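You operate a simulated robot arm through the tools that you are given. There is no shell and no other tool. Be economical: measure what you need, move in short steps, check, and stop when the job is done.

You are at the controls of a simulated robot arm. One attempt, no reset.

## Task
Rub the filler on the green patch flat and brush the dust off.
Fine: Red sanding block, then the blue hand brush, both put back; the other patch stays as it is. Drop and damage nothing, leave nothing switched on.
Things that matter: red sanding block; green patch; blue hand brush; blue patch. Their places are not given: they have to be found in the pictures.

The check looks at the end state, three seconds after you hand in, the way a careful person would. Anything else that was tipped, shoved, dropped, spilled or broken makes it a failure.

## Robot
A 6-joint arm with a two-finger parallel gripper, fixed in place. Base frame: the origin is at the foot of the arm, x ahead of it, y to its left, z up; the work surface is at about z = 0. Lengths are in cm, angles in rad, forces in N, time in s.
With the tool pointing down near the work surface it reaches from about 14 to 58 cm from the base axis. Its first joint turns from -1.152 to 1.152 rad. Payload 2.1 kg.
Tool frame: the origin (TCP) lies between the finger pads and is the grasp point; the fingertips stand 3 cm ahead of it; z points along the fingers, y is the line along which they close. The gripper opens to 9.4 cm. The fingers are 2.8 cm wide and 1 cm thick; the gripper's body (5 by 9.6 cm) begins 5.5 cm behind the TCP.
Orientation is told as [roll, pitch, yaw] about the base's x, y, z axes, in that order, counted from this pose: with the fingers straight down and closing along the base's y, the tool's x points along the base's -x, its y along +y and its z along -z.

## Interface
- The arm moves only by the tool jog_arm. Its argument "plan" is a list of rows, each a list of 3 entries, a list of its own where there are three numbers: the shift along the base's x, y, z in units of 400 mm (1.0 is 400 mm), then the turn, a rotation vector about the base's x, y, z in units of 120 degrees (1.0 is 120 degrees), then the finger opening in cm, from 0 to 9.4. In form: [[[tx, ty, tz], [rx, ry, rz], fingers], ...]. A call has 1 to 10 rows; each row is the pose to reach, as a shift and turn from the pose commanded when the call began. A call with a number of a shift or a turn outside -1 to 1 is refused whole. Rows are played at 5 a second. More than 5 cm and 0.15 rad between two rows, or a gripper value outside its range, and nothing of the call is played. Where a pose cannot be reached the arm comes as near as it can. A force on the tool above 90 N (or 10 N above the force at the start of the call, whichever is more), or a blocked arm, ends the call early, and 0.2 s more pass. The fingers move at their own pace (about 7.2 cm/s each) and stop on an object; they squeeze with about 38 N. The grip force told is the motor's: it shows also when the fingers shut on nothing. Time passes only in rows, and 0.2 s behind the last, so rows that repeat a pose let the fingers close. The reply holds the time, the measured pose of the TCP, the force on the tool along the base axes, the opening and the grip force, in the units named above and with some noise, and new pictures: "pictures" is both (left out), scene, wrist or none.
- Cameras (640 x 400 px; columns grow to the right, rows downward): "scene" is fixed at [5.99, -37.79, 48]; the picture's right is [0.72, -0.69, 0.00], its down [-0.42, -0.45, -0.79] and it looks along [0.54, 0.57, -0.62] (base axes); focal length 214 px, centre (320, 200). "wrist" rides on the gripper at [7.6, 1.4, -10.2] in the tool frame; the picture's right is [-0.18, 0.98, 0.00], its down [-0.75, -0.14, -0.64] and it looks along [-0.63, -0.12, 0.77] (tool axes); focal length 243 px, centre (320, 200).
- pixel_to_xyz(camera, pixels): for up to 12 pixels [column, row] of the newest picture of that camera ("zoom" is the newest enlarged one), the place [x, y, z] in the base frame of the surface seen there, good to about 0.2 cm. It takes no simulated time.
- enlarge(camera, box): a new picture of the part [left, top, right, bottom] of that camera's present view, enlarged. It takes no simulated time.
- sign_off(): hands the job in; it is judged then, once.

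Work in short steps. Measure before you move; look again where a grasp or a placing could have gone wrong, and mend it. You have 80 turns and 170 pictures in all, those below and enlarged ones among them. Open the gripper and draw the arm clear of the work before you hand the job in, unless the task says otherwise; then end with one line.

The tools are called after "Request:" as name(argument=value, ...) on one line, values as JSON. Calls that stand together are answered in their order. jog_arm: Moves the arm, as the interface text tells. Its arguments: {"type":"object","properties":{"plan":{"type":"array"},"pictures":{"type":"string","enum":["both","scene","wrist","none"]}},"required":["plan"]} The other tools are called the same way: pixel_to_xyz (camera, pixels) gives the place of the surface under pixels of a picture; enlarge (camera, box) takes an enlarged picture of a part of a camera's view; sign_off () hands the job in.

At the start:

```text
time: 0.0
position: [30.86, -2.28, 32.95]
tcp_rot: [0.001, 0.0, -0.001]
contact_force: [0.0, -0.9, 0.3]
opening: 9.37
grasp_force: 0.0
```

scene: 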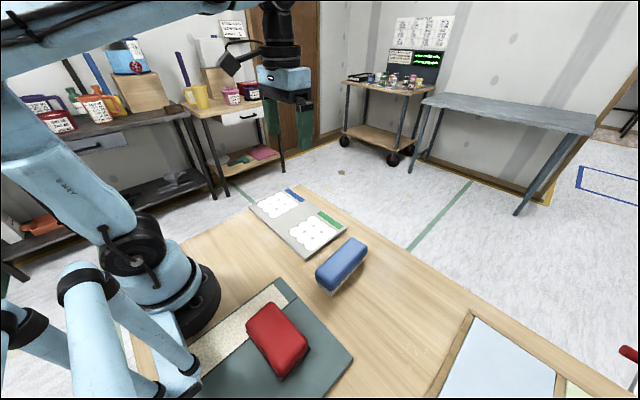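
wrist: 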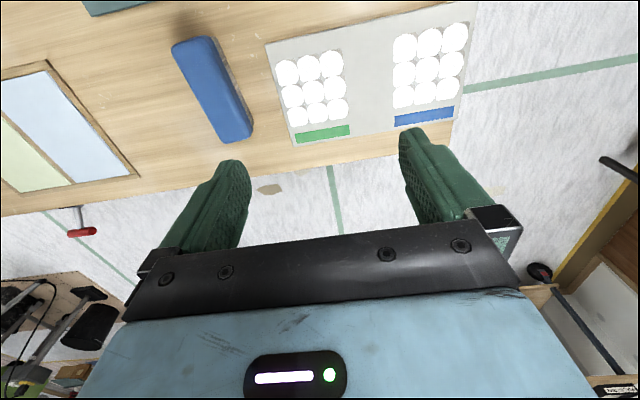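

The scene shows the red block near (277,340), the blue brush near (342,265) and the board with the green label at (329,219). I'll enlarge these areas to see them properly before measuring.

Request:
enlarge(camera="scene", box=[180, 180, 400, 318])

Request:
enlarge(camera="scene", box=[180, 260, 400, 398])

Request:
pixel_to_xyz(camera="scene", pixels=[[250, 208], [300, 187], [346, 228], [305, 258], [318, 215], [341, 227], [310, 235], [290, 192], [302, 202], [275, 205], [320, 248], [293, 230]])

Request:
pixel_to_xyz(camera="scene", pixels=[[248, 318], [275, 303], [308, 343], [281, 370], [277, 335], [352, 239], [366, 250], [318, 270], [331, 283], [342, 262], [270, 370], [325, 340]])

```text
2.90 times, centred on (290, 249) of scene
```

zoom: 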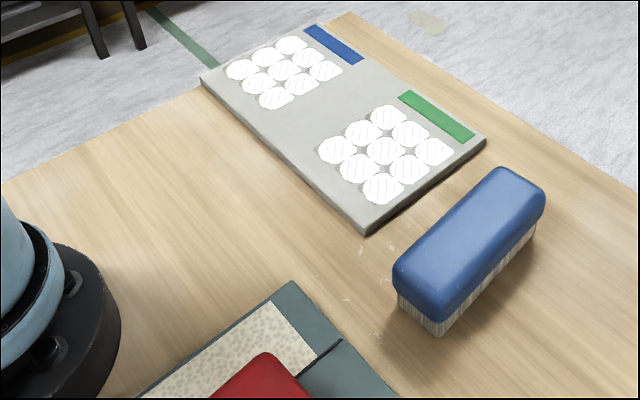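

```text
2.90 times, centred on (290, 329) of scene
```

zoom: 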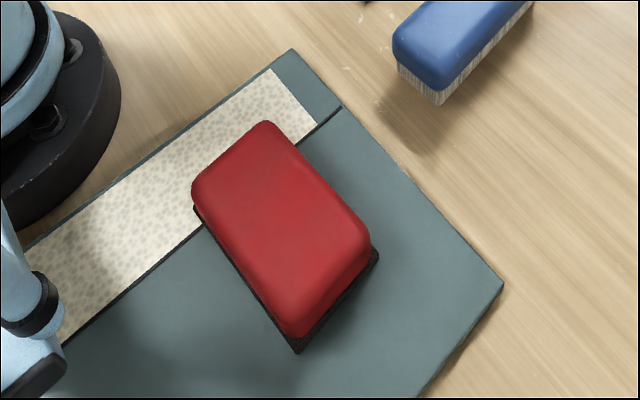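

```text
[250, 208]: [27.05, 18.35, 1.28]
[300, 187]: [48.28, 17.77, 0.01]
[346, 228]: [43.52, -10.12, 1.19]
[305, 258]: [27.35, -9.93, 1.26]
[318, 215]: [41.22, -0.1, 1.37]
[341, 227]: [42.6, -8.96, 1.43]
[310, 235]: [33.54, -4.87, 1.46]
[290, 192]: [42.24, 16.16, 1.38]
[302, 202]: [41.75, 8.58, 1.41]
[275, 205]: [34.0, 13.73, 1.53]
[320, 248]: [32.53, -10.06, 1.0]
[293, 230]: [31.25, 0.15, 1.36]
```

```text
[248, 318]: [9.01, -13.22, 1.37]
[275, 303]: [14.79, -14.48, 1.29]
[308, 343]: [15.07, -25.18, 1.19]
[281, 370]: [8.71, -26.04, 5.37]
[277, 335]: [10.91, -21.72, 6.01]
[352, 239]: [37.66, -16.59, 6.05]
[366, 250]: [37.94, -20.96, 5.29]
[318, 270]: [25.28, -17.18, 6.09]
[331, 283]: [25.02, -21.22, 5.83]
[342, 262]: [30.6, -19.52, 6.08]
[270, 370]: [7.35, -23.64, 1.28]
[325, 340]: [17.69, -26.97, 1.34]
```

I'll measure the red block's edges and the mat in the newest zoom, and the green patch's lumps in more detail.

Request:
pixel_to_xyz(camera="zoom", pixels=[[265, 128], [202, 185], [293, 320], [362, 240], [280, 225], [297, 350], [376, 258], [196, 208], [330, 180], [240, 250], [335, 290], [235, 155]])

Request:
enlarge(camera="scene", box=[270, 205, 370, 268])

Request:
enlarge(camera="wrist", box=[160, 10, 480, 210])

```text
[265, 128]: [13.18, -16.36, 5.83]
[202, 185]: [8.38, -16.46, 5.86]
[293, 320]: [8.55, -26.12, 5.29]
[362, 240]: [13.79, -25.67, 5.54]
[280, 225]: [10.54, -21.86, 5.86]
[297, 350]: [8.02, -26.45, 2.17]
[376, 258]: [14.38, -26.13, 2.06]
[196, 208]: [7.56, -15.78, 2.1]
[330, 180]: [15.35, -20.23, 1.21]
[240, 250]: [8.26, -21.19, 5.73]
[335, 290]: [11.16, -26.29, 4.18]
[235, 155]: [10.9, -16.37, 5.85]
```

```text
6.35 times, centred on (320, 236) of scene
```

zoom: 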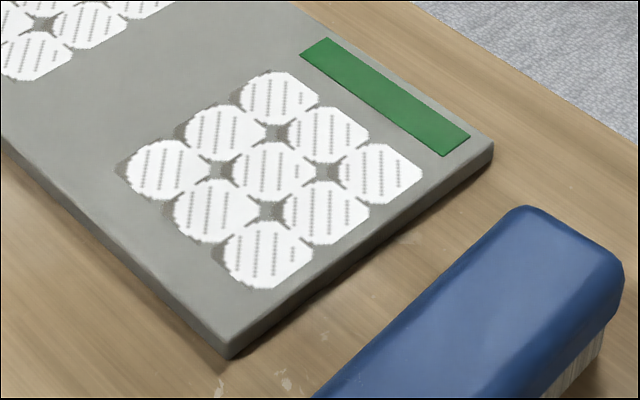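

```text
2.00 times, centred on (320, 110) of wrist
```

zoom: 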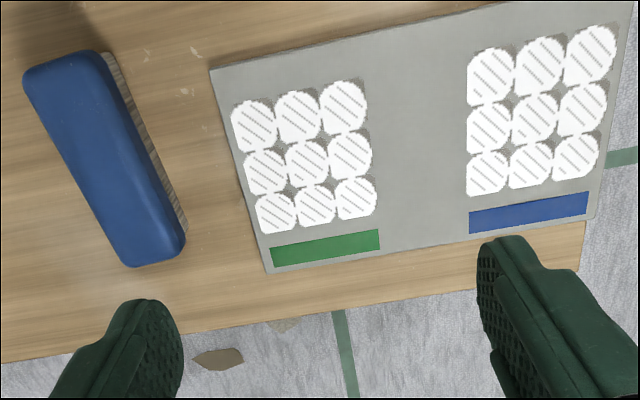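

Red block about x 8–14, y −26…−16, top z 5.9. Now I measure the lumps of both patches in the wrist zoom.

Request:
pixel_to_xyz(camera="zoom", pixels=[[253, 127], [343, 104], [277, 213], [356, 198], [307, 164], [232, 118], [370, 128], [258, 220], [376, 196], [470, 90], [470, 180], [420, 160]])

Request:
pixel_to_xyz(camera="zoom", pixels=[[30, 75], [100, 55], [130, 265], [183, 240], [105, 160], [185, 225], [105, 55], [212, 75], [268, 270], [255, 104], [343, 84], [600, 10]])

```text
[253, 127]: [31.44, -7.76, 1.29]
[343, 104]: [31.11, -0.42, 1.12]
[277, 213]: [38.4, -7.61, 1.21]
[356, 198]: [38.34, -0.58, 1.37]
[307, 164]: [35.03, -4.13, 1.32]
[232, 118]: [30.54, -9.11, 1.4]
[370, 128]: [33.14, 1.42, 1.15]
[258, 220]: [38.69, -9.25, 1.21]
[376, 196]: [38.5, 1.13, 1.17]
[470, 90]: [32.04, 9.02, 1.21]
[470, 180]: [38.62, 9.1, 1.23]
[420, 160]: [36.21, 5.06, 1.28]
```

```text
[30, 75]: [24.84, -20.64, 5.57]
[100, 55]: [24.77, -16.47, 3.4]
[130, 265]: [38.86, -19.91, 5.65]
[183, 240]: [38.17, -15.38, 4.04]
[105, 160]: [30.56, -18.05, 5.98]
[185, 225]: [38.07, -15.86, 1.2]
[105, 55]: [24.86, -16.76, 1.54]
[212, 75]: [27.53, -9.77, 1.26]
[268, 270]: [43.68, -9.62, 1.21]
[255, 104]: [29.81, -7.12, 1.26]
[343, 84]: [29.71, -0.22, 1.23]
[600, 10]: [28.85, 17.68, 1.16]
```

Green patch spans x 29.6–40.2, y −9.4…1.3 and the board top is z≈1.25; the brush lies along x at y≈−18.5. I travel above the red block while yawing about −88° so the fingers close along x.

Request:
jog_arm(plan=[[[-0.05, -0.047, -0.03], [0, 0, -0.07], 9.4], [[-0.1, -0.094, -0.06], [0, 0, -0.14], 9.4], [[-0.15, -0.141, -0.1], [0, 0, -0.21], 9.4], [[-0.2, -0.188, -0.13], [0, 0, -0.28], 9.4], [[-0.25, -0.235, -0.16], [0, 0, -0.35], 9.4], [[-0.3, -0.282, -0.2], [0, 0, -0.42], 9.4], [[-0.35, -0.329, -0.23], [0, 0, -0.49], 9.4], [[-0.4, -0.376, -0.26], [0, 0, -0.56], 9.4], [[-0.45, -0.423, -0.29], [0, 0, -0.63], 9.4], [[-0.4965, -0.47, -0.325], [0, 0, -0.7], 9.4]])

```text
time: 2.2
position: [11.0, -20.97, 19.95]
tcp_rot: [0.0, 0.001, -1.468]
contact_force: [0.5, 0.2, 0.2]
opening: 9.39
grasp_force: 0.0
```

scene: 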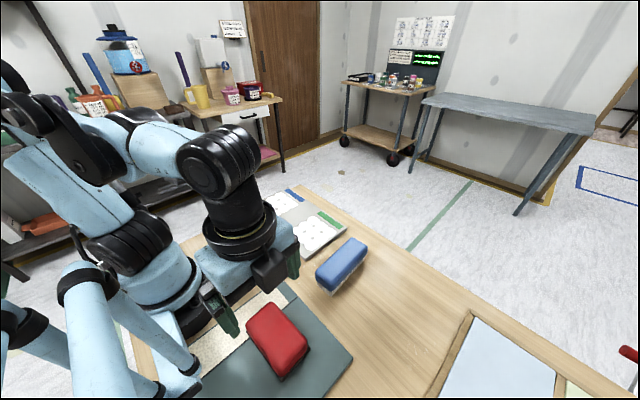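
wrist: 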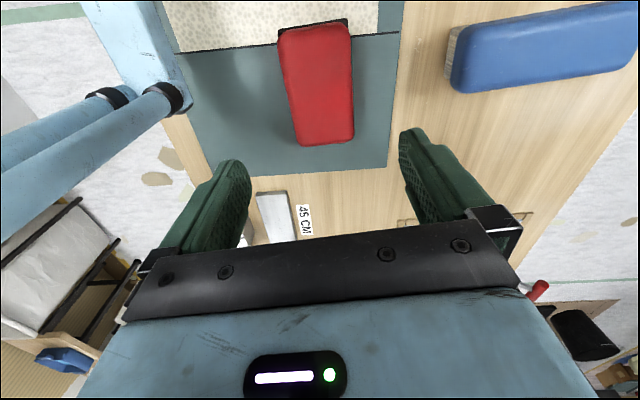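

The wrist view now shows the block at (315,85). I measure its top corners for centre and yaw.

Request:
enlarge(camera="wrist", box=[220, 10, 412, 130])

Request:
pixel_to_xyz(camera="wrist", pixels=[[282, 40], [350, 35], [297, 135], [353, 130], [290, 85], [352, 80], [316, 85], [297, 144], [353, 140], [285, 28], [345, 20], [320, 140]])

```text
3.33 times, centred on (316, 70) of wrist
```

zoom: 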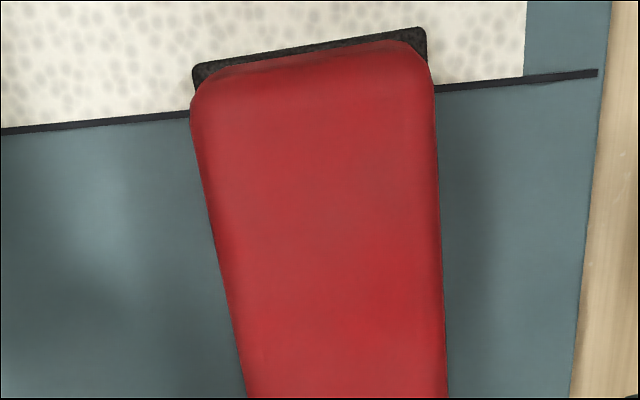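

```text
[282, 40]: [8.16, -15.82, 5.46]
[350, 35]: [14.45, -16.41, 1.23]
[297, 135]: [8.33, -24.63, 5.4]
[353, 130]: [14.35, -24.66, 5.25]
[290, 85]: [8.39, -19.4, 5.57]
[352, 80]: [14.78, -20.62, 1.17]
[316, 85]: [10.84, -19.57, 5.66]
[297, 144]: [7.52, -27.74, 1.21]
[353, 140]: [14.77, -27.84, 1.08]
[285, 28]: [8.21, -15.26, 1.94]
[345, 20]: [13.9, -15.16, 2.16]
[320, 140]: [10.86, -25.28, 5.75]
```

The block's centre is about (11.1, −20.9), yaw about +0.03. I turn the rest and descend so the fingertips stay just above the black pad (tips z≈2.5).

Request:
jog_arm(plan=[[[0.0025, 0.002, -0.09], [0, 0, -0.017], 9.4], [[0.0025, 0.002, -0.18], [0, 0, -0.034], 9.4], [[0.0025, 0.002, -0.27], [0, 0, -0.034], 9.4], [[0.0025, 0.002, -0.33], [0, 0, -0.034], 9.4], [[0.0025, 0.002, -0.361], [0, 0, -0.034], 9.4], [[0.0025, 0.002, -0.361], [0, 0, -0.034], 9.4]])

```text
time: 3.6
position: [11.06, -20.91, 5.57]
tcp_rot: [-0.002, 0.0, -1.537]
contact_force: [-0.1, -0.8, 0.6]
opening: 9.4
grasp_force: 0.0
```

scene: 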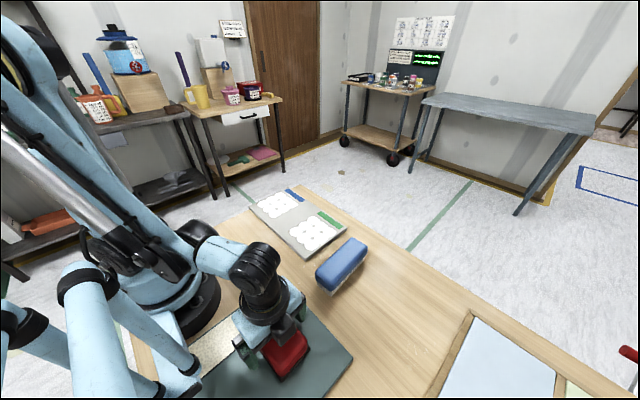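
wrist: 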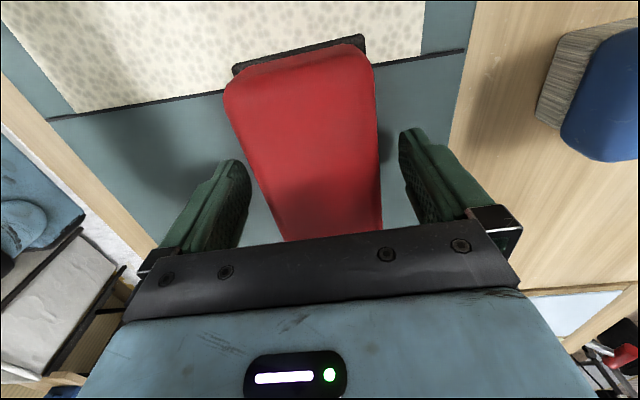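

The block sits centred between the fingers; closing now.

Request:
jog_arm(plan=[[[0, 0, 0], [0, 0, 0], 7], [[0, 0, 0], [0, 0, 0], 5], [[0, 0, 0], [0, 0, 0], 4], [[0, 0, 0], [0, 0, 0], 4]], pictures="wrist")

```text
time: 4.6
position: [11.07, -20.88, 5.51]
tcp_rot: [0.0, 0.0, -1.539]
contact_force: [0.3, 1.0, -0.3]
opening: 7.02
grasp_force: 37.6
```

wrist: 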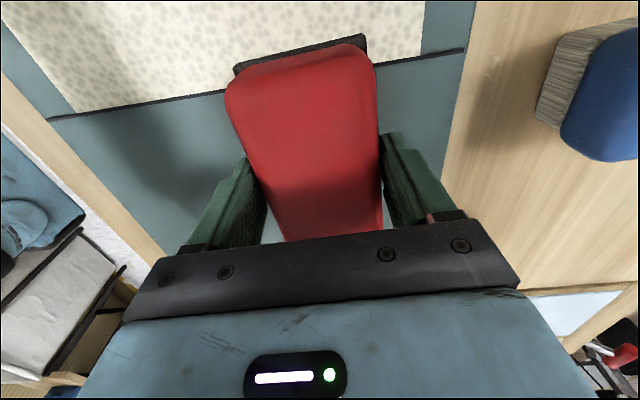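

Gripped at 7.0 cm with 37.6 N. I lift 10 cm and check the block comes along.

Request:
jog_arm(plan=[[[0, 0, 0.03], [0, 0, 0], 4], [[0, 0, 0.1], [0, 0, 0], 4], [[0, 0, 0.18], [0, 0, 0], 4], [[0, 0, 0.25], [0, 0, 0], 4]])

```text
time: 5.6
position: [11.0, -21.05, 15.52]
tcp_rot: [-0.003, 0.0, -1.538]
contact_force: [0.1, -0.5, -1.0]
opening: 6.99
grasp_force: 37.9
```

scene: 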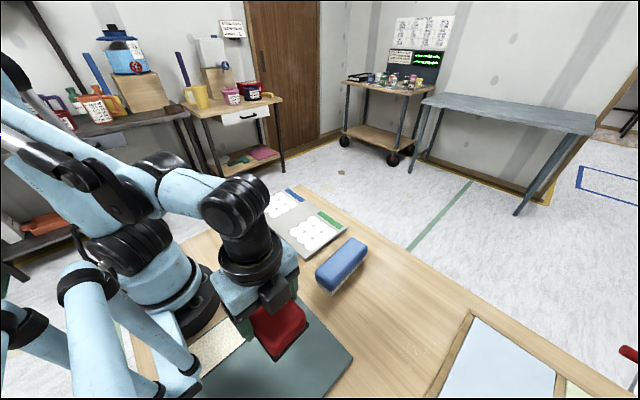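
wrist: 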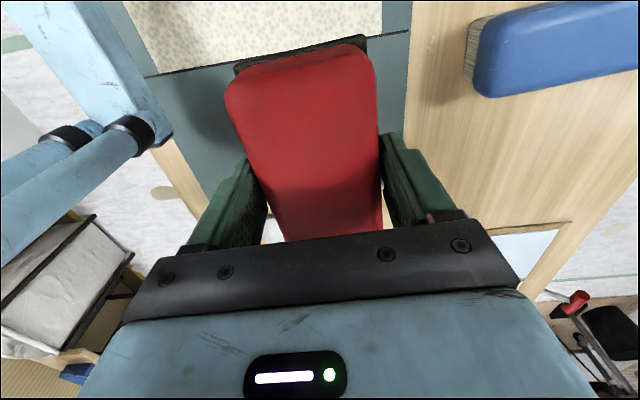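

The block is held. I carry it at z 15.5 to above the green patch's centre (35, −4), squaring the yaw.

Request:
jog_arm(plan=[[[0.085, 0.06, 0], [0, 0, -0.005], 4], [[0.17, 0.12, 0], [0, 0, -0.01], 4], [[0.255, 0.18, 0], [0, 0, -0.015], 4], [[0.34, 0.24, 0], [0, 0, -0.015], 4], [[0.425, 0.3, 0], [0, 0, -0.015], 4], [[0.51, 0.36, 0], [0, 0, -0.015], 4], [[0.6, 0.4225, 0], [0, 0, -0.015], 4], [[0.6, 0.4225, -0.1], [0, 0, -0.015], 4], [[0.6, 0.4225, -0.19], [0, 0, -0.015], 4], [[0.6, 0.4225, -0.19], [0, 0, -0.015], 4]])

```text
time: 7.8
position: [35.14, -3.84, 7.95]
tcp_rot: [-0.001, 0.0, -1.568]
contact_force: [0.0, 0.4, -1.8]
opening: 7.0
grasp_force: 37.5
```

scene: 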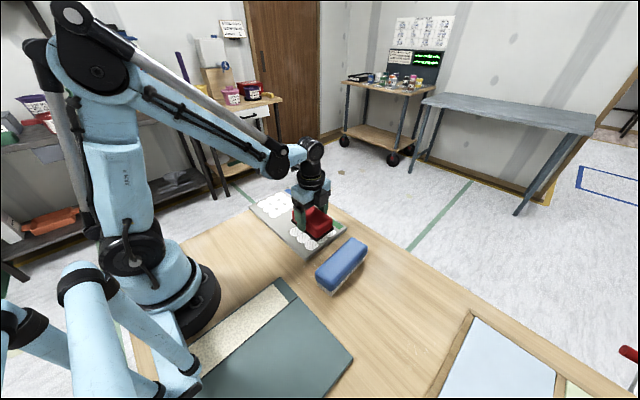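
wrist: 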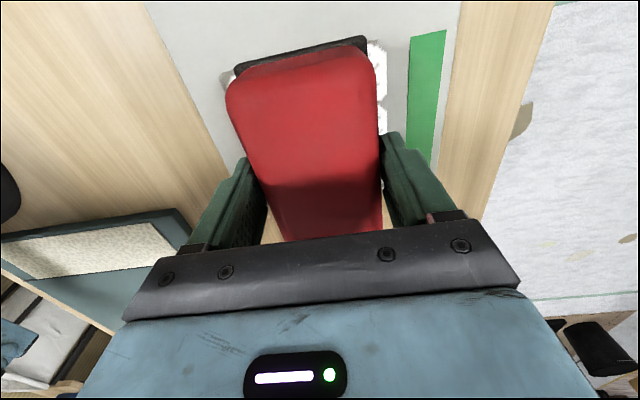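

Now I lower in small steps until contact, watching the force (contact is expected near TCP z 5.6–5.9).

Request:
jog_arm(plan=[[[0, 0, -0.025], [0, 0, 0], 4], [[0, 0, -0.045], [0, 0, 0], 4], [[0, 0, -0.05], [0, 0, 0], 4], [[0, 0, -0.053], [0, 0, 0], 4], [[0, 0, -0.053], [0, 0, 0], 4]], pictures="none")

```text
time: 9.0
position: [35.05, -4.1, 5.88]
tcp_rot: [0.001, 0.0, -1.57]
contact_force: [0.3, -0.1, -1.6]
opening: 7.0
grasp_force: 38.0
```

Request:
jog_arm(plan=[[[0, 0, -0.0025], [0, 0, 0], 4], [[0, 0, -0.005], [0, 0, 0], 4], [[0, 0, -0.0075], [0, 0, 0], 4], [[0, 0, -0.0075], [0, 0, 0], 4]], pictures="none")

```text
time: 10.0
position: [35.18, -4.07, 5.54]
tcp_rot: [0.001, 0.0, -1.568]
contact_force: [0.0, 1.4, 49.5]
opening: 7.0
grasp_force: 37.8
```

Contact made at 49.5 N, a bit heavy; I ease up by 0.06 cm and make a first gentle back-and-forth stroke along x.

Request:
jog_arm(plan=[[[0, 0, 0.0015], [0, 0, 0], 4], [[0.03, 0, 0.0015], [0, 0, 0], 4], [[0.055, 0, 0.0015], [0, 0, 0], 4], [[0.03, 0, 0.0015], [0, 0, 0], 4], [[0, 0, 0.0015], [0, 0, 0], 4], [[-0.035, 0, 0.0015], [0, 0, 0], 4], [[-0.07, 0, 0.0015], [0, 0, 0], 4], [[-0.035, 0, 0.0015], [0, 0, 0], 4], [[0, 0, 0.0015], [0, 0, 0], 4]])

```text
time: 12.0
position: [35.15, -4.11, 5.47]
tcp_rot: [-0.001, -0.001, -1.57]
contact_force: [-0.2, 0.2, -1.1]
opening: 6.94
grasp_force: 38.6
```

scene: 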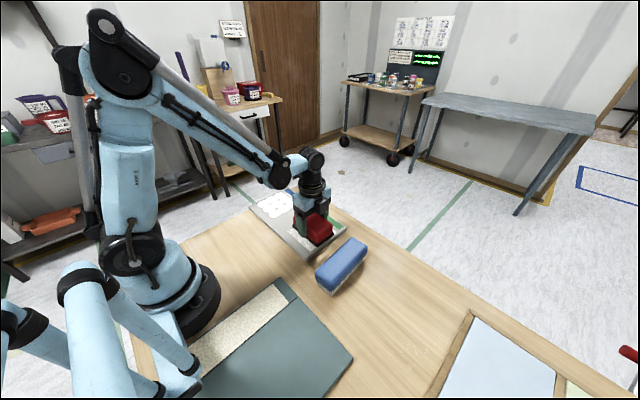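
wrist: 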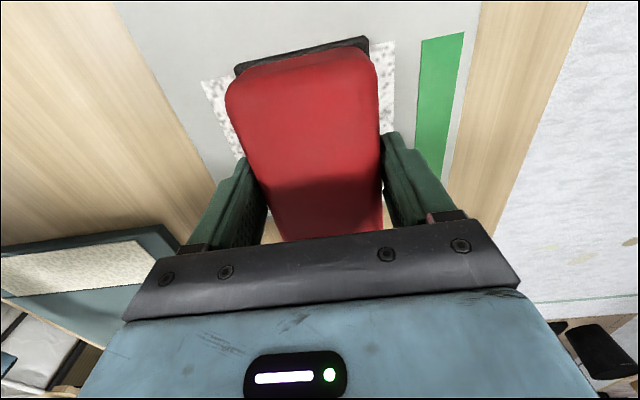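

The lumps have turned to dust texture and the force dropped to none. I lower slowly (0.04 cm a row) to find contact again.

Request:
jog_arm(plan=[[[0, 0, -0.001], [0, 0, 0], 4], [[0, 0, -0.002], [0, 0, 0], 4], [[0, 0, -0.003], [0, 0, 0], 4], [[0, 0, -0.003], [0, 0, 0], 4]], pictures="none")

```text
time: 13.0
position: [35.23, -4.08, 5.5]
tcp_rot: [-0.001, 0.001, -1.567]
contact_force: [0.7, -0.3, 24.1]
opening: 6.99
grasp_force: 38.2
```

Contact at 24 N. I rub again on two lanes (y +0.6 and −0.5 cm) so the patch's edges are covered too.

Request:
jog_arm(plan=[[[0.03, 0.008, 0], [0, 0, 0], 4], [[0.06, 0.015, 0], [0, 0, 0], 4], [[0.02, 0.015, 0], [0, 0, 0], 4], [[-0.03, 0.015, 0], [0, 0, 0], 4], [[-0.07, 0.015, 0], [0, 0, 0], 4], [[-0.07, -0.012, 0], [0, 0, 0], 4], [[-0.03, -0.012, 0], [0, 0, 0], 4], [[0.02, -0.012, 0], [0, 0, 0], 4], [[0.06, -0.012, 0], [0, 0, 0], 4], [[0.03, 0, 0], [0, 0, 0], 4]], pictures="none")

```text
time: 15.2
position: [36.2, -4.03, 5.4]
tcp_rot: [0.0, 0.0, -1.57]
contact_force: [-0.7, -0.2, -1.2]
opening: 6.99
grasp_force: 38.0
```

Contact is lost again, so more filler came off. I lower further in small steps to find the surface.

Request:
jog_arm(plan=[[[-0.03, 0, -0.001], [0, 0, 0], 4], [[-0.03, 0, -0.002], [0, 0, 0], 4], [[-0.03, 0, -0.003], [0, 0, 0], 4], [[-0.03, 0, -0.003], [0, 0, 0], 4]], pictures="none")

```text
time: 16.2
position: [34.95, -4.07, 5.43]
tcp_rot: [0.0, 0.0, -1.568]
contact_force: [-0.5, -0.8, 16.1]
opening: 6.98
grasp_force: 38.0
```

16 N of contact; another pair of strokes on both lanes.

Request:
jog_arm(plan=[[[0.03, 0.008, 0], [0, 0, 0], 4], [[0.06, 0.015, 0], [0, 0, 0], 4], [[0.02, 0.015, 0], [0, 0, 0], 4], [[-0.03, 0.015, 0], [0, 0, 0], 4], [[-0.07, 0.015, 0], [0, 0, 0], 4], [[-0.07, -0.012, 0], [0, 0, 0], 4], [[-0.03, -0.012, 0], [0, 0, 0], 4], [[0.02, -0.012, 0], [0, 0, 0], 4], [[0.06, -0.012, 0], [0, 0, 0], 4], [[0.03, 0, 0], [0, 0, 0], 4]])

```text
time: 18.4
position: [36.29, -4.07, 5.33]
tcp_rot: [0.003, -0.001, -1.569]
contact_force: [0.0, 0.0, -1.1]
opening: 6.99
grasp_force: 38.0
```

scene: 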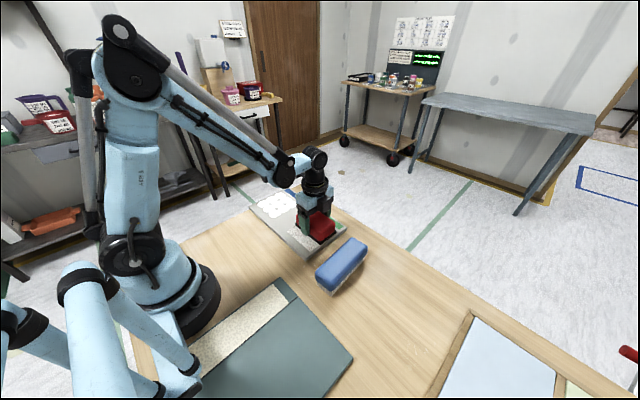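
wrist: 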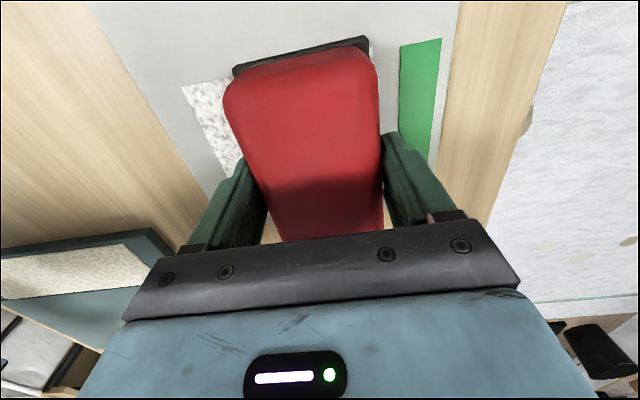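

Still some height being removed. I repeat with the lowering built in, both lanes, and check whether the force persists.

Request:
jog_arm(plan=[[[0.03, 0.015, -0.0015], [0, 0, 0], 4], [[-0.01, 0.015, -0.003], [0, 0, 0], 4], [[-0.055, 0.015, -0.003], [0, 0, 0], 4], [[-0.1, 0.015, -0.003], [0, 0, 0], 4], [[-0.1, -0.012, -0.003], [0, 0, 0], 4], [[-0.055, -0.012, -0.003], [0, 0, 0], 4], [[-0.01, -0.012, -0.003], [0, 0, 0], 4], [[0.03, -0.012, -0.003], [0, 0, 0], 4], [[0, 0, -0.003], [0, 0, 0], 4], [[-0.03, 0, -0.003], [0, 0, 0], 4]], pictures="none")

```text
time: 20.6
position: [35.2, -3.95, 5.24]
tcp_rot: [0.001, 0.001, -1.568]
contact_force: [3.9, 1.8, 4.6]
opening: 6.98
grasp_force: 38.2
```

Force now persists a little (4.6 N with friction along x). One more slightly lower pass, then I'll lift and look.

Request:
jog_arm(plan=[[[0.03, 0.015, -0.001], [0, 0, 0], 4], [[0.06, 0.015, -0.002], [0, 0, 0], 4], [[0.02, 0.015, -0.002], [0, 0, 0], 4], [[-0.03, 0.015, -0.002], [0, 0, 0], 4], [[-0.07, 0.015, -0.002], [0, 0, 0], 4], [[-0.07, -0.012, -0.002], [0, 0, 0], 4], [[-0.03, -0.012, -0.002], [0, 0, 0], 4], [[0.02, -0.012, -0.002], [0, 0, 0], 4], [[0.06, -0.012, -0.002], [0, 0, 0], 4], [[0.03, 0, -0.002], [0, 0, 0], 4]], pictures="none")

```text
time: 22.8
position: [36.42, -4.02, 5.13]
tcp_rot: [-0.001, -0.002, -1.569]
contact_force: [-0.6, -0.4, -1.0]
opening: 6.99
grasp_force: 37.9
```

Force is gone again, so I lift and inspect the patch and the block before pressing on.

Request:
jog_arm(plan=[[[-0.02, 0, 0.05], [0, 0, 0], 4], [[-0.03, -0.05, 0.15], [0, 0, 0], 4], [[-0.03, -0.15, 0.2], [0, 0, 0], 4], [[-0.03, -0.25, 0.22], [0, 0, 0], 4], [[-0.03, -0.35, 0.24], [0, 0, 0], 4]])

Request:
enlarge(camera="scene", box=[240, 180, 370, 262])

Request:
enlarge(camera="wrist", box=[160, 0, 480, 200])

```text
time: 24.0
position: [35.04, -18.06, 14.87]
tcp_rot: [-0.001, 0.0, -1.568]
contact_force: [-0.1, 0.1, -1.4]
opening: 6.99
grasp_force: 37.8
```

scene: 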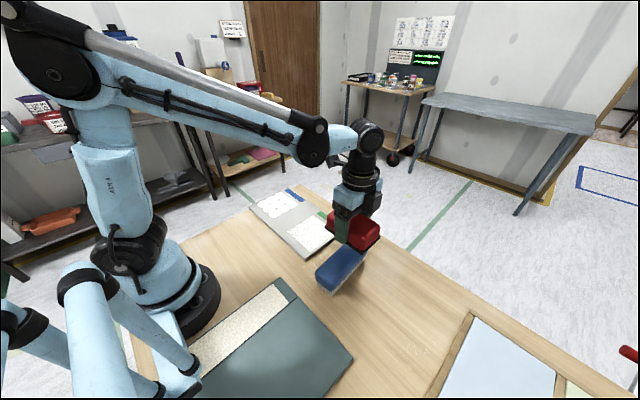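
wrist: 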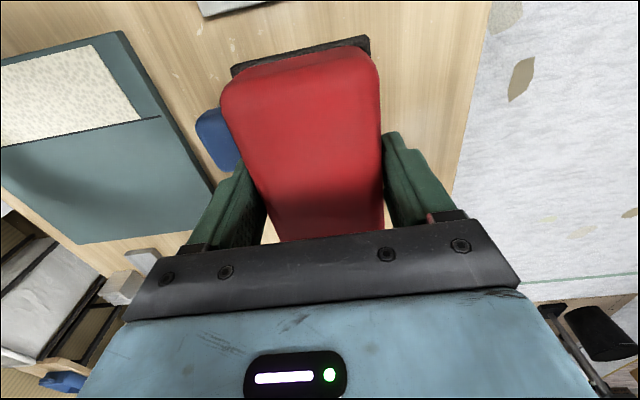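

```text
4.88 times, centred on (305, 221) of scene
```

zoom: 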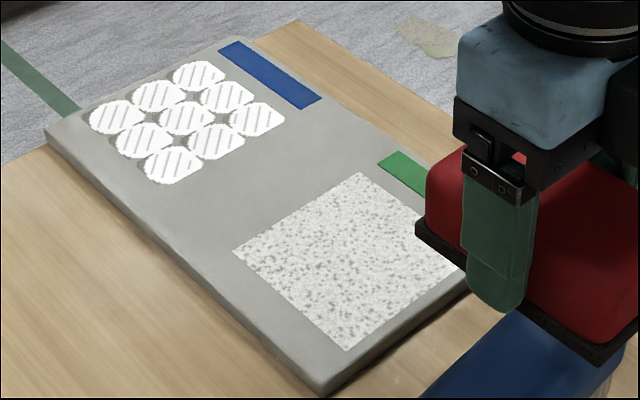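

```text
2.00 times, centred on (320, 100) of wrist
```

zoom: 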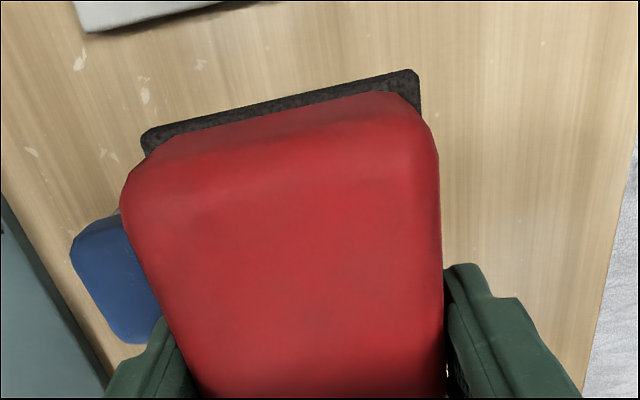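

The lumps are gone: the green patch is an even dusty square; the block has ridden up slightly in the grip. I move aside toward the mat and look closer at the patch, before deciding whether to sand again.

Request:
jog_arm(plan=[[[-0.1, 0, 0], [0, 0, 0], 4], [[-0.2, 0, 0], [0, 0, 0], 4], [[-0.3, -0.02, 0], [0, 0, 0], 4], [[-0.4, -0.04, 0], [0, 0, 0], 4], [[-0.5, -0.06, 0], [0, 0, 0.007], 4], [[-0.599, -0.0715, 0], [0, 0, 0.015], 4], [[-0.599, -0.0715, 0], [0, 0, 0.015], 4]])

Request:
enlarge(camera="scene", box=[270, 205, 370, 268])

Request:
enlarge(camera="wrist", box=[160, 0, 480, 200])

```text
time: 25.6
position: [11.1, -20.92, 14.73]
tcp_rot: [0.0, 0.001, -1.536]
contact_force: [0.4, 0.4, -0.9]
opening: 6.97
grasp_force: 38.2
```

scene: 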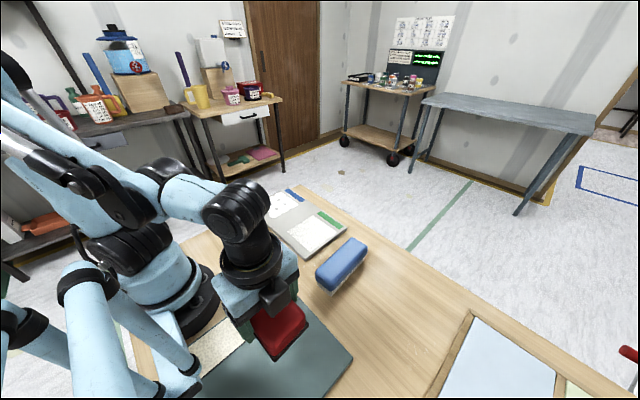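
wrist: 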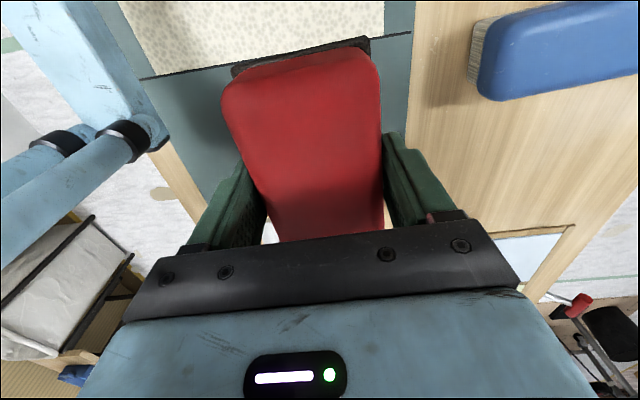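

```text
6.35 times, centred on (320, 236) of scene
```

zoom: 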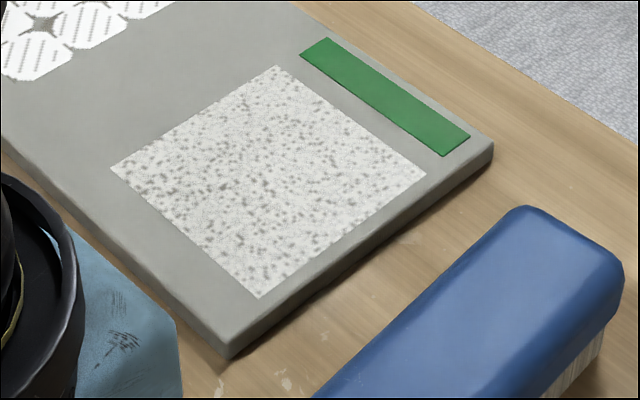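

```text
2.00 times, centred on (320, 100) of wrist
```

zoom: 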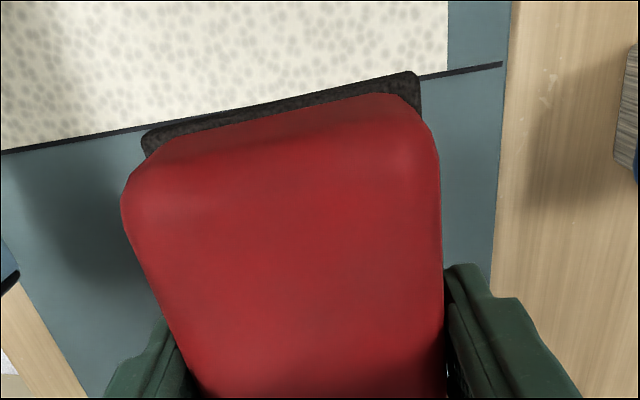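

The patch is flat all over, only dust remains. I lower the block back onto its original spot, first to just above the mat.

Request:
jog_arm(plan=[[[0, 0, -0.08], [0, 0, 0], 4], [[0, 0, -0.16], [0, 0, 0], 4], [[0, 0, -0.21], [0, 0, 0], 4], [[0, 0, -0.228], [0, 0, 0], 4], [[0, 0, -0.23], [0, 0, 0], 4]], pictures="none")

```text
time: 26.8
position: [11.08, -20.88, 5.46]
tcp_rot: [0.001, -0.002, -1.538]
contact_force: [-0.3, 0.3, -1.5]
opening: 6.98
grasp_force: 37.9
```

No contact yet at 5.46; small steps down.

Request:
jog_arm(plan=[[[0, 0, -0.0025], [0, 0, 0], 4], [[0, 0, -0.005], [0, 0, 0], 4], [[0, 0, -0.005], [0, 0, 0], 4]], pictures="none")

```text
time: 27.6
position: [11.07, -20.87, 5.35]
tcp_rot: [0.001, 0.0, -1.538]
contact_force: [-0.8, 0.4, -1.6]
opening: 6.99
grasp_force: 37.9
```

Still hanging free; continuing down 0.1 cm at a time.

Request:
jog_arm(plan=[[[0, 0, -0.002], [0, 0, 0], 4], [[0, 0, -0.004], [0, 0, 0], 4], [[0, 0, -0.004], [0, 0, 0], 4]], pictures="none")

```text
time: 28.4
position: [11.11, -20.96, 5.12]
tcp_rot: [0.002, 0.0, -1.537]
contact_force: [0.1, 0.2, -1.9]
opening: 6.97
grasp_force: 38.3
```

Request:
jog_arm(plan=[[[0, 0, -0.0015], [0, 0, 0], 4], [[0, 0, -0.003], [0, 0, 0], 4], [[0, 0, -0.003], [0, 0, 0], 4]], pictures="both")

```text
time: 29.2
position: [11.12, -20.9, 5.08]
tcp_rot: [-0.001, 0.0, -1.538]
contact_force: [-0.3, 0.1, -0.8]
opening: 6.99
grasp_force: 37.8
```

scene: 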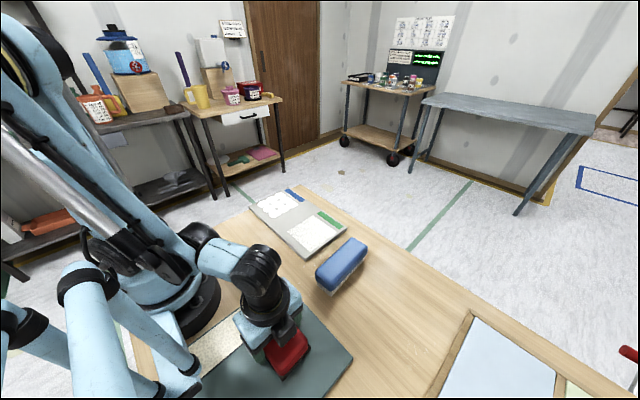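
wrist: 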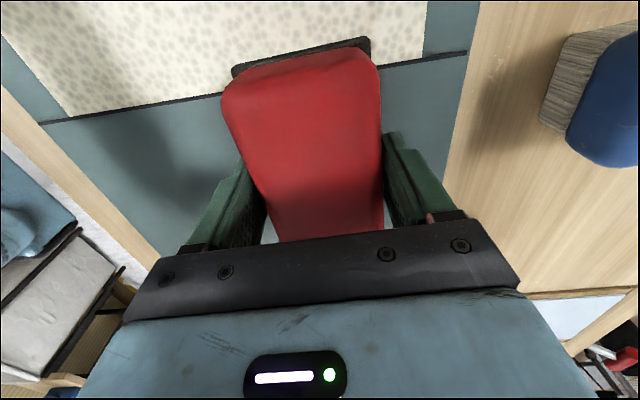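

Still no force at z≈5.05. I measure the block's top height versus its original 5.8 to learn the remaining gap.

Request:
pixel_to_xyz(camera="wrist", pixels=[[300, 100], [320, 90], [340, 110], [320, 140], [310, 180], [340, 160]])

Request:
enlarge(camera="scene", box=[220, 300, 340, 390])

```text
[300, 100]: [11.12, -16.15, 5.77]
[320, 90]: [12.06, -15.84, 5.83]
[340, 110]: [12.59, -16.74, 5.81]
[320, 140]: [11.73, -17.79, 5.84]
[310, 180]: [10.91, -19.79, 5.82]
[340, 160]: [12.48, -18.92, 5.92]
```

```text
4.44 times, centred on (280, 345) of scene
```

zoom: 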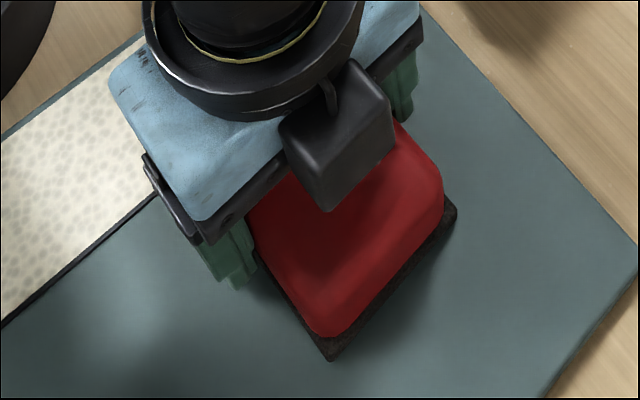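

The top is at 5.83, virtually its original height, so the gap is about a millimetre or less. I lower slightly more.

Request:
jog_arm(plan=[[[0, 0, -0.001], [0, 0, 0], 4], [[0, 0, -0.002], [0, 0, 0], 4], [[0, 0, -0.002], [0, 0, 0], 4]], pictures="none")

```text
time: 30.0
position: [11.23, -20.95, 5.12]
tcp_rot: [0.0, -0.001, -1.538]
contact_force: [0.8, 0.6, -0.7]
opening: 7.01
grasp_force: 37.5
```

Request:
jog_arm(plan=[[[0, 0, -0.001], [0, 0, 0], 4], [[0, 0, -0.0025], [0, 0, 0], 4], [[0, 0, -0.0025], [0, 0, 0], 4]], pictures="none")

```text
time: 30.8
position: [11.09, -20.94, 4.77]
tcp_rot: [0.001, 0.001, -1.538]
contact_force: [2.1, 8.3, 48.7]
opening: 7.0
grasp_force: 38.2
```

Contact (48.7 N). I ease up 0.08 cm and open the fingers, then rise.

Request:
jog_arm(plan=[[[0, 0, 0.002], [0, 0, 0], 4], [[0, 0, 0.002], [0, 0, 0], 8], [[0, 0, 0.003], [0, 0, 0], 9.4], [[0, 0, 0.003], [0, 0, 0], 9.4], [[0, 0, 0.05], [0, 0, 0], 9.4], [[0, 0, 0.13], [0, 0, 0], 9.4], [[0, 0, 0.23], [0, 0, 0], 9.4], [[0, 0, 0.3], [0, 0, 0], 9.4]])

Request:
enlarge(camera="wrist", box=[160, 0, 480, 200])

```text
time: 32.6
position: [10.78, -20.93, 16.98]
tcp_rot: [-0.002, 0.0, -1.538]
contact_force: [0.6, -0.4, -0.6]
opening: 9.38
grasp_force: 0.1
```

scene: 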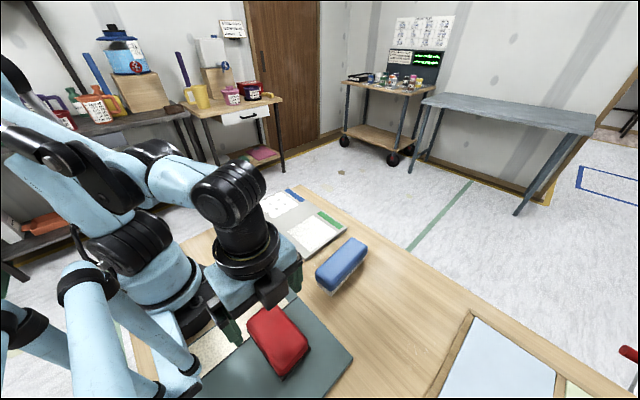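
wrist: 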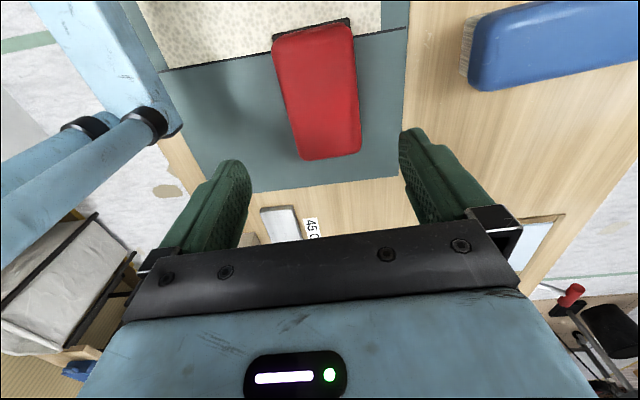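

```text
2.00 times, centred on (320, 100) of wrist
```

zoom: 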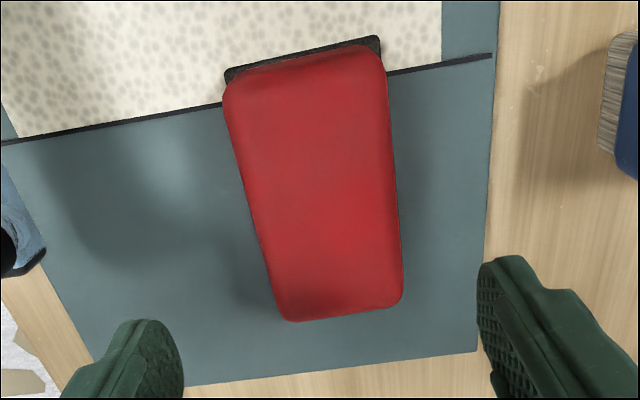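

The red block is back in place. Now I swing the gripper over the brush (≈(31.7, −18.6)) with yaw back toward 0.

Request:
jog_arm(plan=[[[0.05, 0.006, 0.01], [0, 0, 0.07], 9.4], [[0.1, 0.012, 0.02], [0, 0, 0.14], 9.4], [[0.15, 0.018, 0.03], [0, 0, 0.21], 9.4], [[0.2, 0.024, 0.04], [0, 0, 0.28], 9.4], [[0.25, 0.03, 0.05], [0, 0, 0.35], 9.4], [[0.3, 0.036, 0.06], [0, 0, 0.42], 9.4], [[0.35, 0.042, 0.07], [0, 0, 0.49], 9.4], [[0.4, 0.048, 0.07], [0, 0, 0.56], 9.4], [[0.46, 0.054, 0.07], [0, 0, 0.63], 9.4], [[0.515, 0.0575, 0.07], [0, 0, 0.7], 9.4]])

Request:
enlarge(camera="wrist", box=[160, 0, 480, 200])

```text
time: 34.8
position: [31.63, -18.61, 19.72]
tcp_rot: [-0.002, 0.001, -0.069]
contact_force: [0.2, 0.4, 0.3]
opening: 9.41
grasp_force: 0.1
```

scene: 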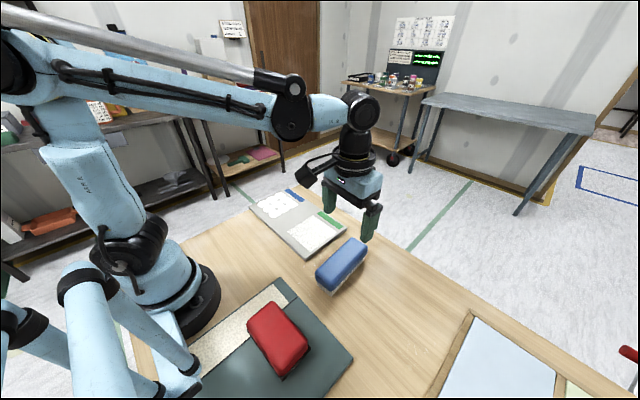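
wrist: 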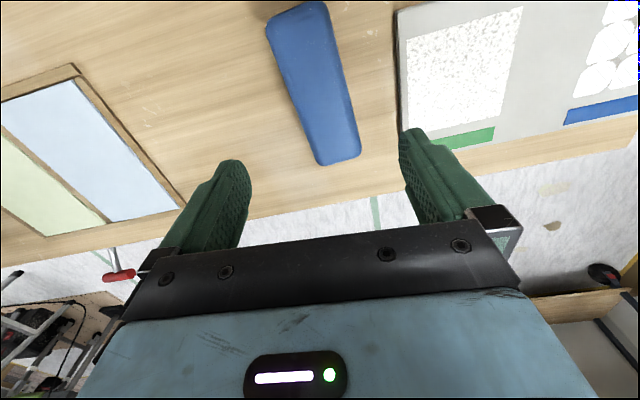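

```text
2.00 times, centred on (320, 100) of wrist
```

zoom: 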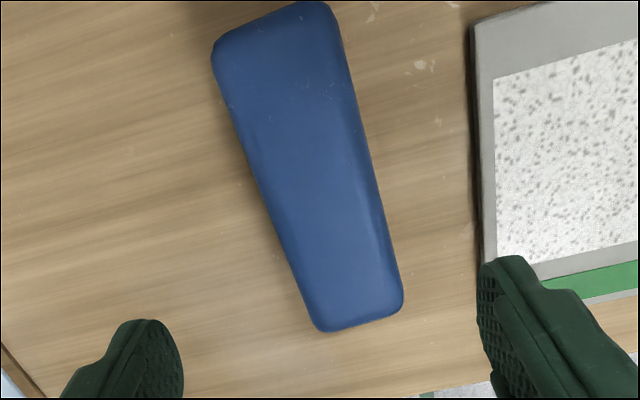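

Measuring the brush edges in this zoom to get width, centre and yaw.

Request:
pixel_to_xyz(camera="zoom", pixels=[[222, 70], [250, 150], [275, 220], [305, 300], [342, 50], [358, 120], [377, 200], [395, 270], [270, 15], [360, 320], [300, 130], [330, 240]])

Request:
pixel_to_xyz(camera="scene", pixels=[[318, 275], [323, 287], [332, 294], [345, 282], [365, 258], [350, 240], [332, 288], [345, 275], [355, 265], [325, 262], [335, 252], [342, 246]])

```text
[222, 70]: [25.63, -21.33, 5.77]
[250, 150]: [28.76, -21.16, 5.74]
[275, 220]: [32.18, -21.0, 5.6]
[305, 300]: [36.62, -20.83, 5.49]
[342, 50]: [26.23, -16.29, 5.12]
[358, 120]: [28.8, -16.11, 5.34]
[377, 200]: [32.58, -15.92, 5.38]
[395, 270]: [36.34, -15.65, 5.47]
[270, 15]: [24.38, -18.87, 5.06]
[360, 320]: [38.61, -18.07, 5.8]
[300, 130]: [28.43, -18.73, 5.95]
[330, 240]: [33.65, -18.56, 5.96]
```

```text
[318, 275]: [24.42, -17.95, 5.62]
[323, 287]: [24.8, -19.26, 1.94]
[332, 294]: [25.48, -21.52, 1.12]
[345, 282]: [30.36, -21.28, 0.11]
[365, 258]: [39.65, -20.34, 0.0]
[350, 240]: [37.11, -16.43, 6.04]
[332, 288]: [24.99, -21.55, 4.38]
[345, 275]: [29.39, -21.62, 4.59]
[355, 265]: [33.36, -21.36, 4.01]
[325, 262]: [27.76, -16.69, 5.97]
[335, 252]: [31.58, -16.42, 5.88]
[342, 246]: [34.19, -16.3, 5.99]
```

Brush: width ≈5.4 cm, centre (31.6, −18.6), yaw +0.05, top 6.0. I align yaw and descend to TCP z≈5.3 (tips on the blue body above the bristles).

Request:
jog_arm(plan=[[[0, 0, -0.09], [0, 0, 0.03], 9.4], [[0, 0, -0.18], [0, 0, 0.057], 9.4], [[0, 0, -0.27], [0, 0, 0.057], 9.4], [[0, 0, -0.33], [0, 0, 0.057], 9.4], [[0, 0, -0.36], [0, 0, 0.057], 9.4], [[0, 0, -0.36], [0, 0, 0.057], 9.4]])

```text
time: 36.2
position: [31.66, -18.64, 5.07]
tcp_rot: [-0.002, 0.0, 0.05]
contact_force: [-0.4, 0.4, 0.4]
opening: 9.4
grasp_force: 0.0
```

scene: 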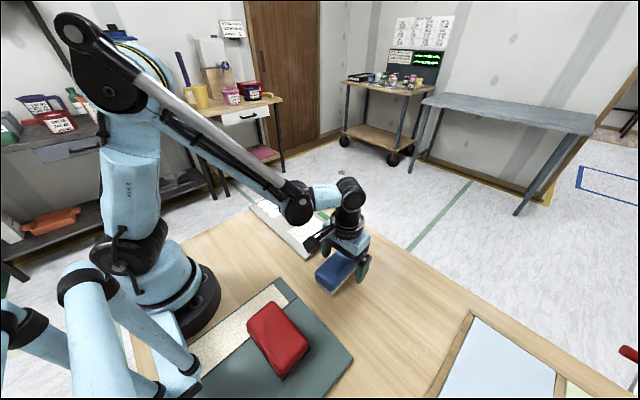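
wrist: 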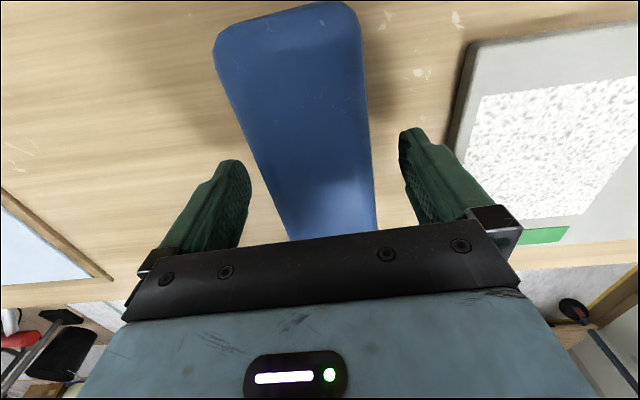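

The brush sits centred between the fingers; closing.

Request:
jog_arm(plan=[[[0, 0, 0], [0, 0, 0], 7], [[0, 0, 0], [0, 0, 0], 5], [[0, 0, 0], [0, 0, 0], 3.5], [[0, 0, 0], [0, 0, 0], 3.5], [[0, 0, 0], [0, 0, 0], 3.5]], pictures="none")

```text
time: 37.4
position: [31.63, -18.62, 5.02]
tcp_rot: [-0.002, 0.0, 0.052]
contact_force: [-0.1, -0.5, 0.3]
opening: 5.99
grasp_force: 37.6
```

Gripped at 6.0 cm, 37.6 N. I lift 7 cm and carry the brush to the +y side of the green patch (x 35, y 2.2), squaring its yaw.

Request:
jog_arm(plan=[[[0, 0, 0.06], [0, 0, 0], 3.5], [[0, 0, 0.18], [0, 0, 0], 3.5], [[0.02, 0.1, 0.18], [0, 0, -0.012], 3.5], [[0.05, 0.2, 0.18], [0, 0, -0.024], 3.5], [[0.085, 0.3, 0.18], [0, 0, -0.024], 3.5], [[0.085, 0.41, 0.18], [0, 0, -0.024], 3.5], [[0.085, 0.52, 0.18], [0, 0, -0.024], 3.5], [[0.085, 0.52, 0.1], [0, 0, -0.024], 3.5], [[0.085, 0.52, 0.06], [0, 0, -0.024], 3.5], [[0.085, 0.52, 0.06], [0, 0, -0.024], 3.5]])

```text
time: 39.6
position: [35.02, 2.04, 7.74]
tcp_rot: [-0.001, 0.001, -0.001]
contact_force: [0.4, 0.1, -0.6]
opening: 5.98
grasp_force: 38.3
```

scene: 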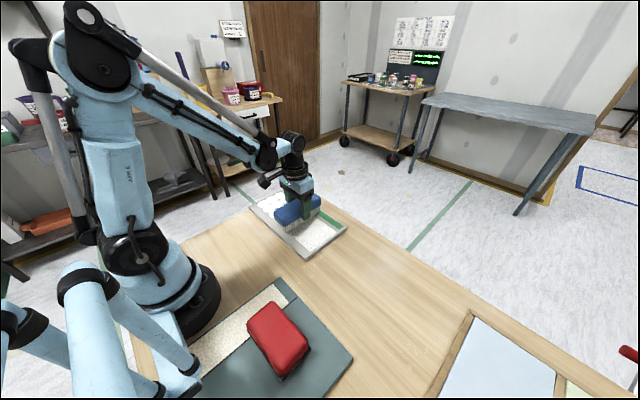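
wrist: 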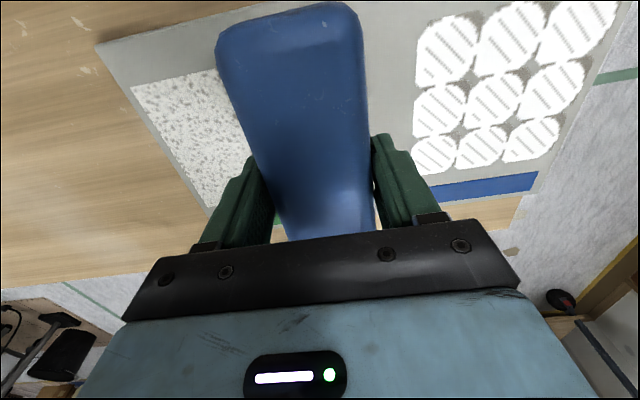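

The brush is clear of the blue patch (its edge at column ~372, blue lumps from 413). I lower gently until the bristles touch.

Request:
jog_arm(plan=[[[0, 0, -0.015], [0, 0, 0], 3.5], [[0, 0, -0.025], [0, 0, 0], 3.5], [[0, 0, -0.028], [0, 0, 0], 3.5], [[0, 0, -0.03], [0, 0, 0], 3.5], [[0, 0, -0.03], [0, 0, 0], 3.5]], pictures="none")

```text
time: 40.8
position: [34.95, 2.15, 6.45]
tcp_rot: [0.0, -0.001, -0.002]
contact_force: [-0.6, -0.9, -1.9]
opening: 5.99
grasp_force: 37.9
```

No contact yet at 6.45; a further 0.12 cm.

Request:
jog_arm(plan=[[[0, 0, -0.0015], [0, 0, 0], 3.5], [[0, 0, -0.003], [0, 0, 0], 3.5], [[0, 0, -0.003], [0, 0, 0], 3.5]], pictures="none")

```text
time: 41.6
position: [35.08, 2.19, 6.33]
tcp_rot: [-0.002, -0.002, -0.002]
contact_force: [-5.6, -2.1, 26.7]
opening: 5.98
grasp_force: 38.1
```

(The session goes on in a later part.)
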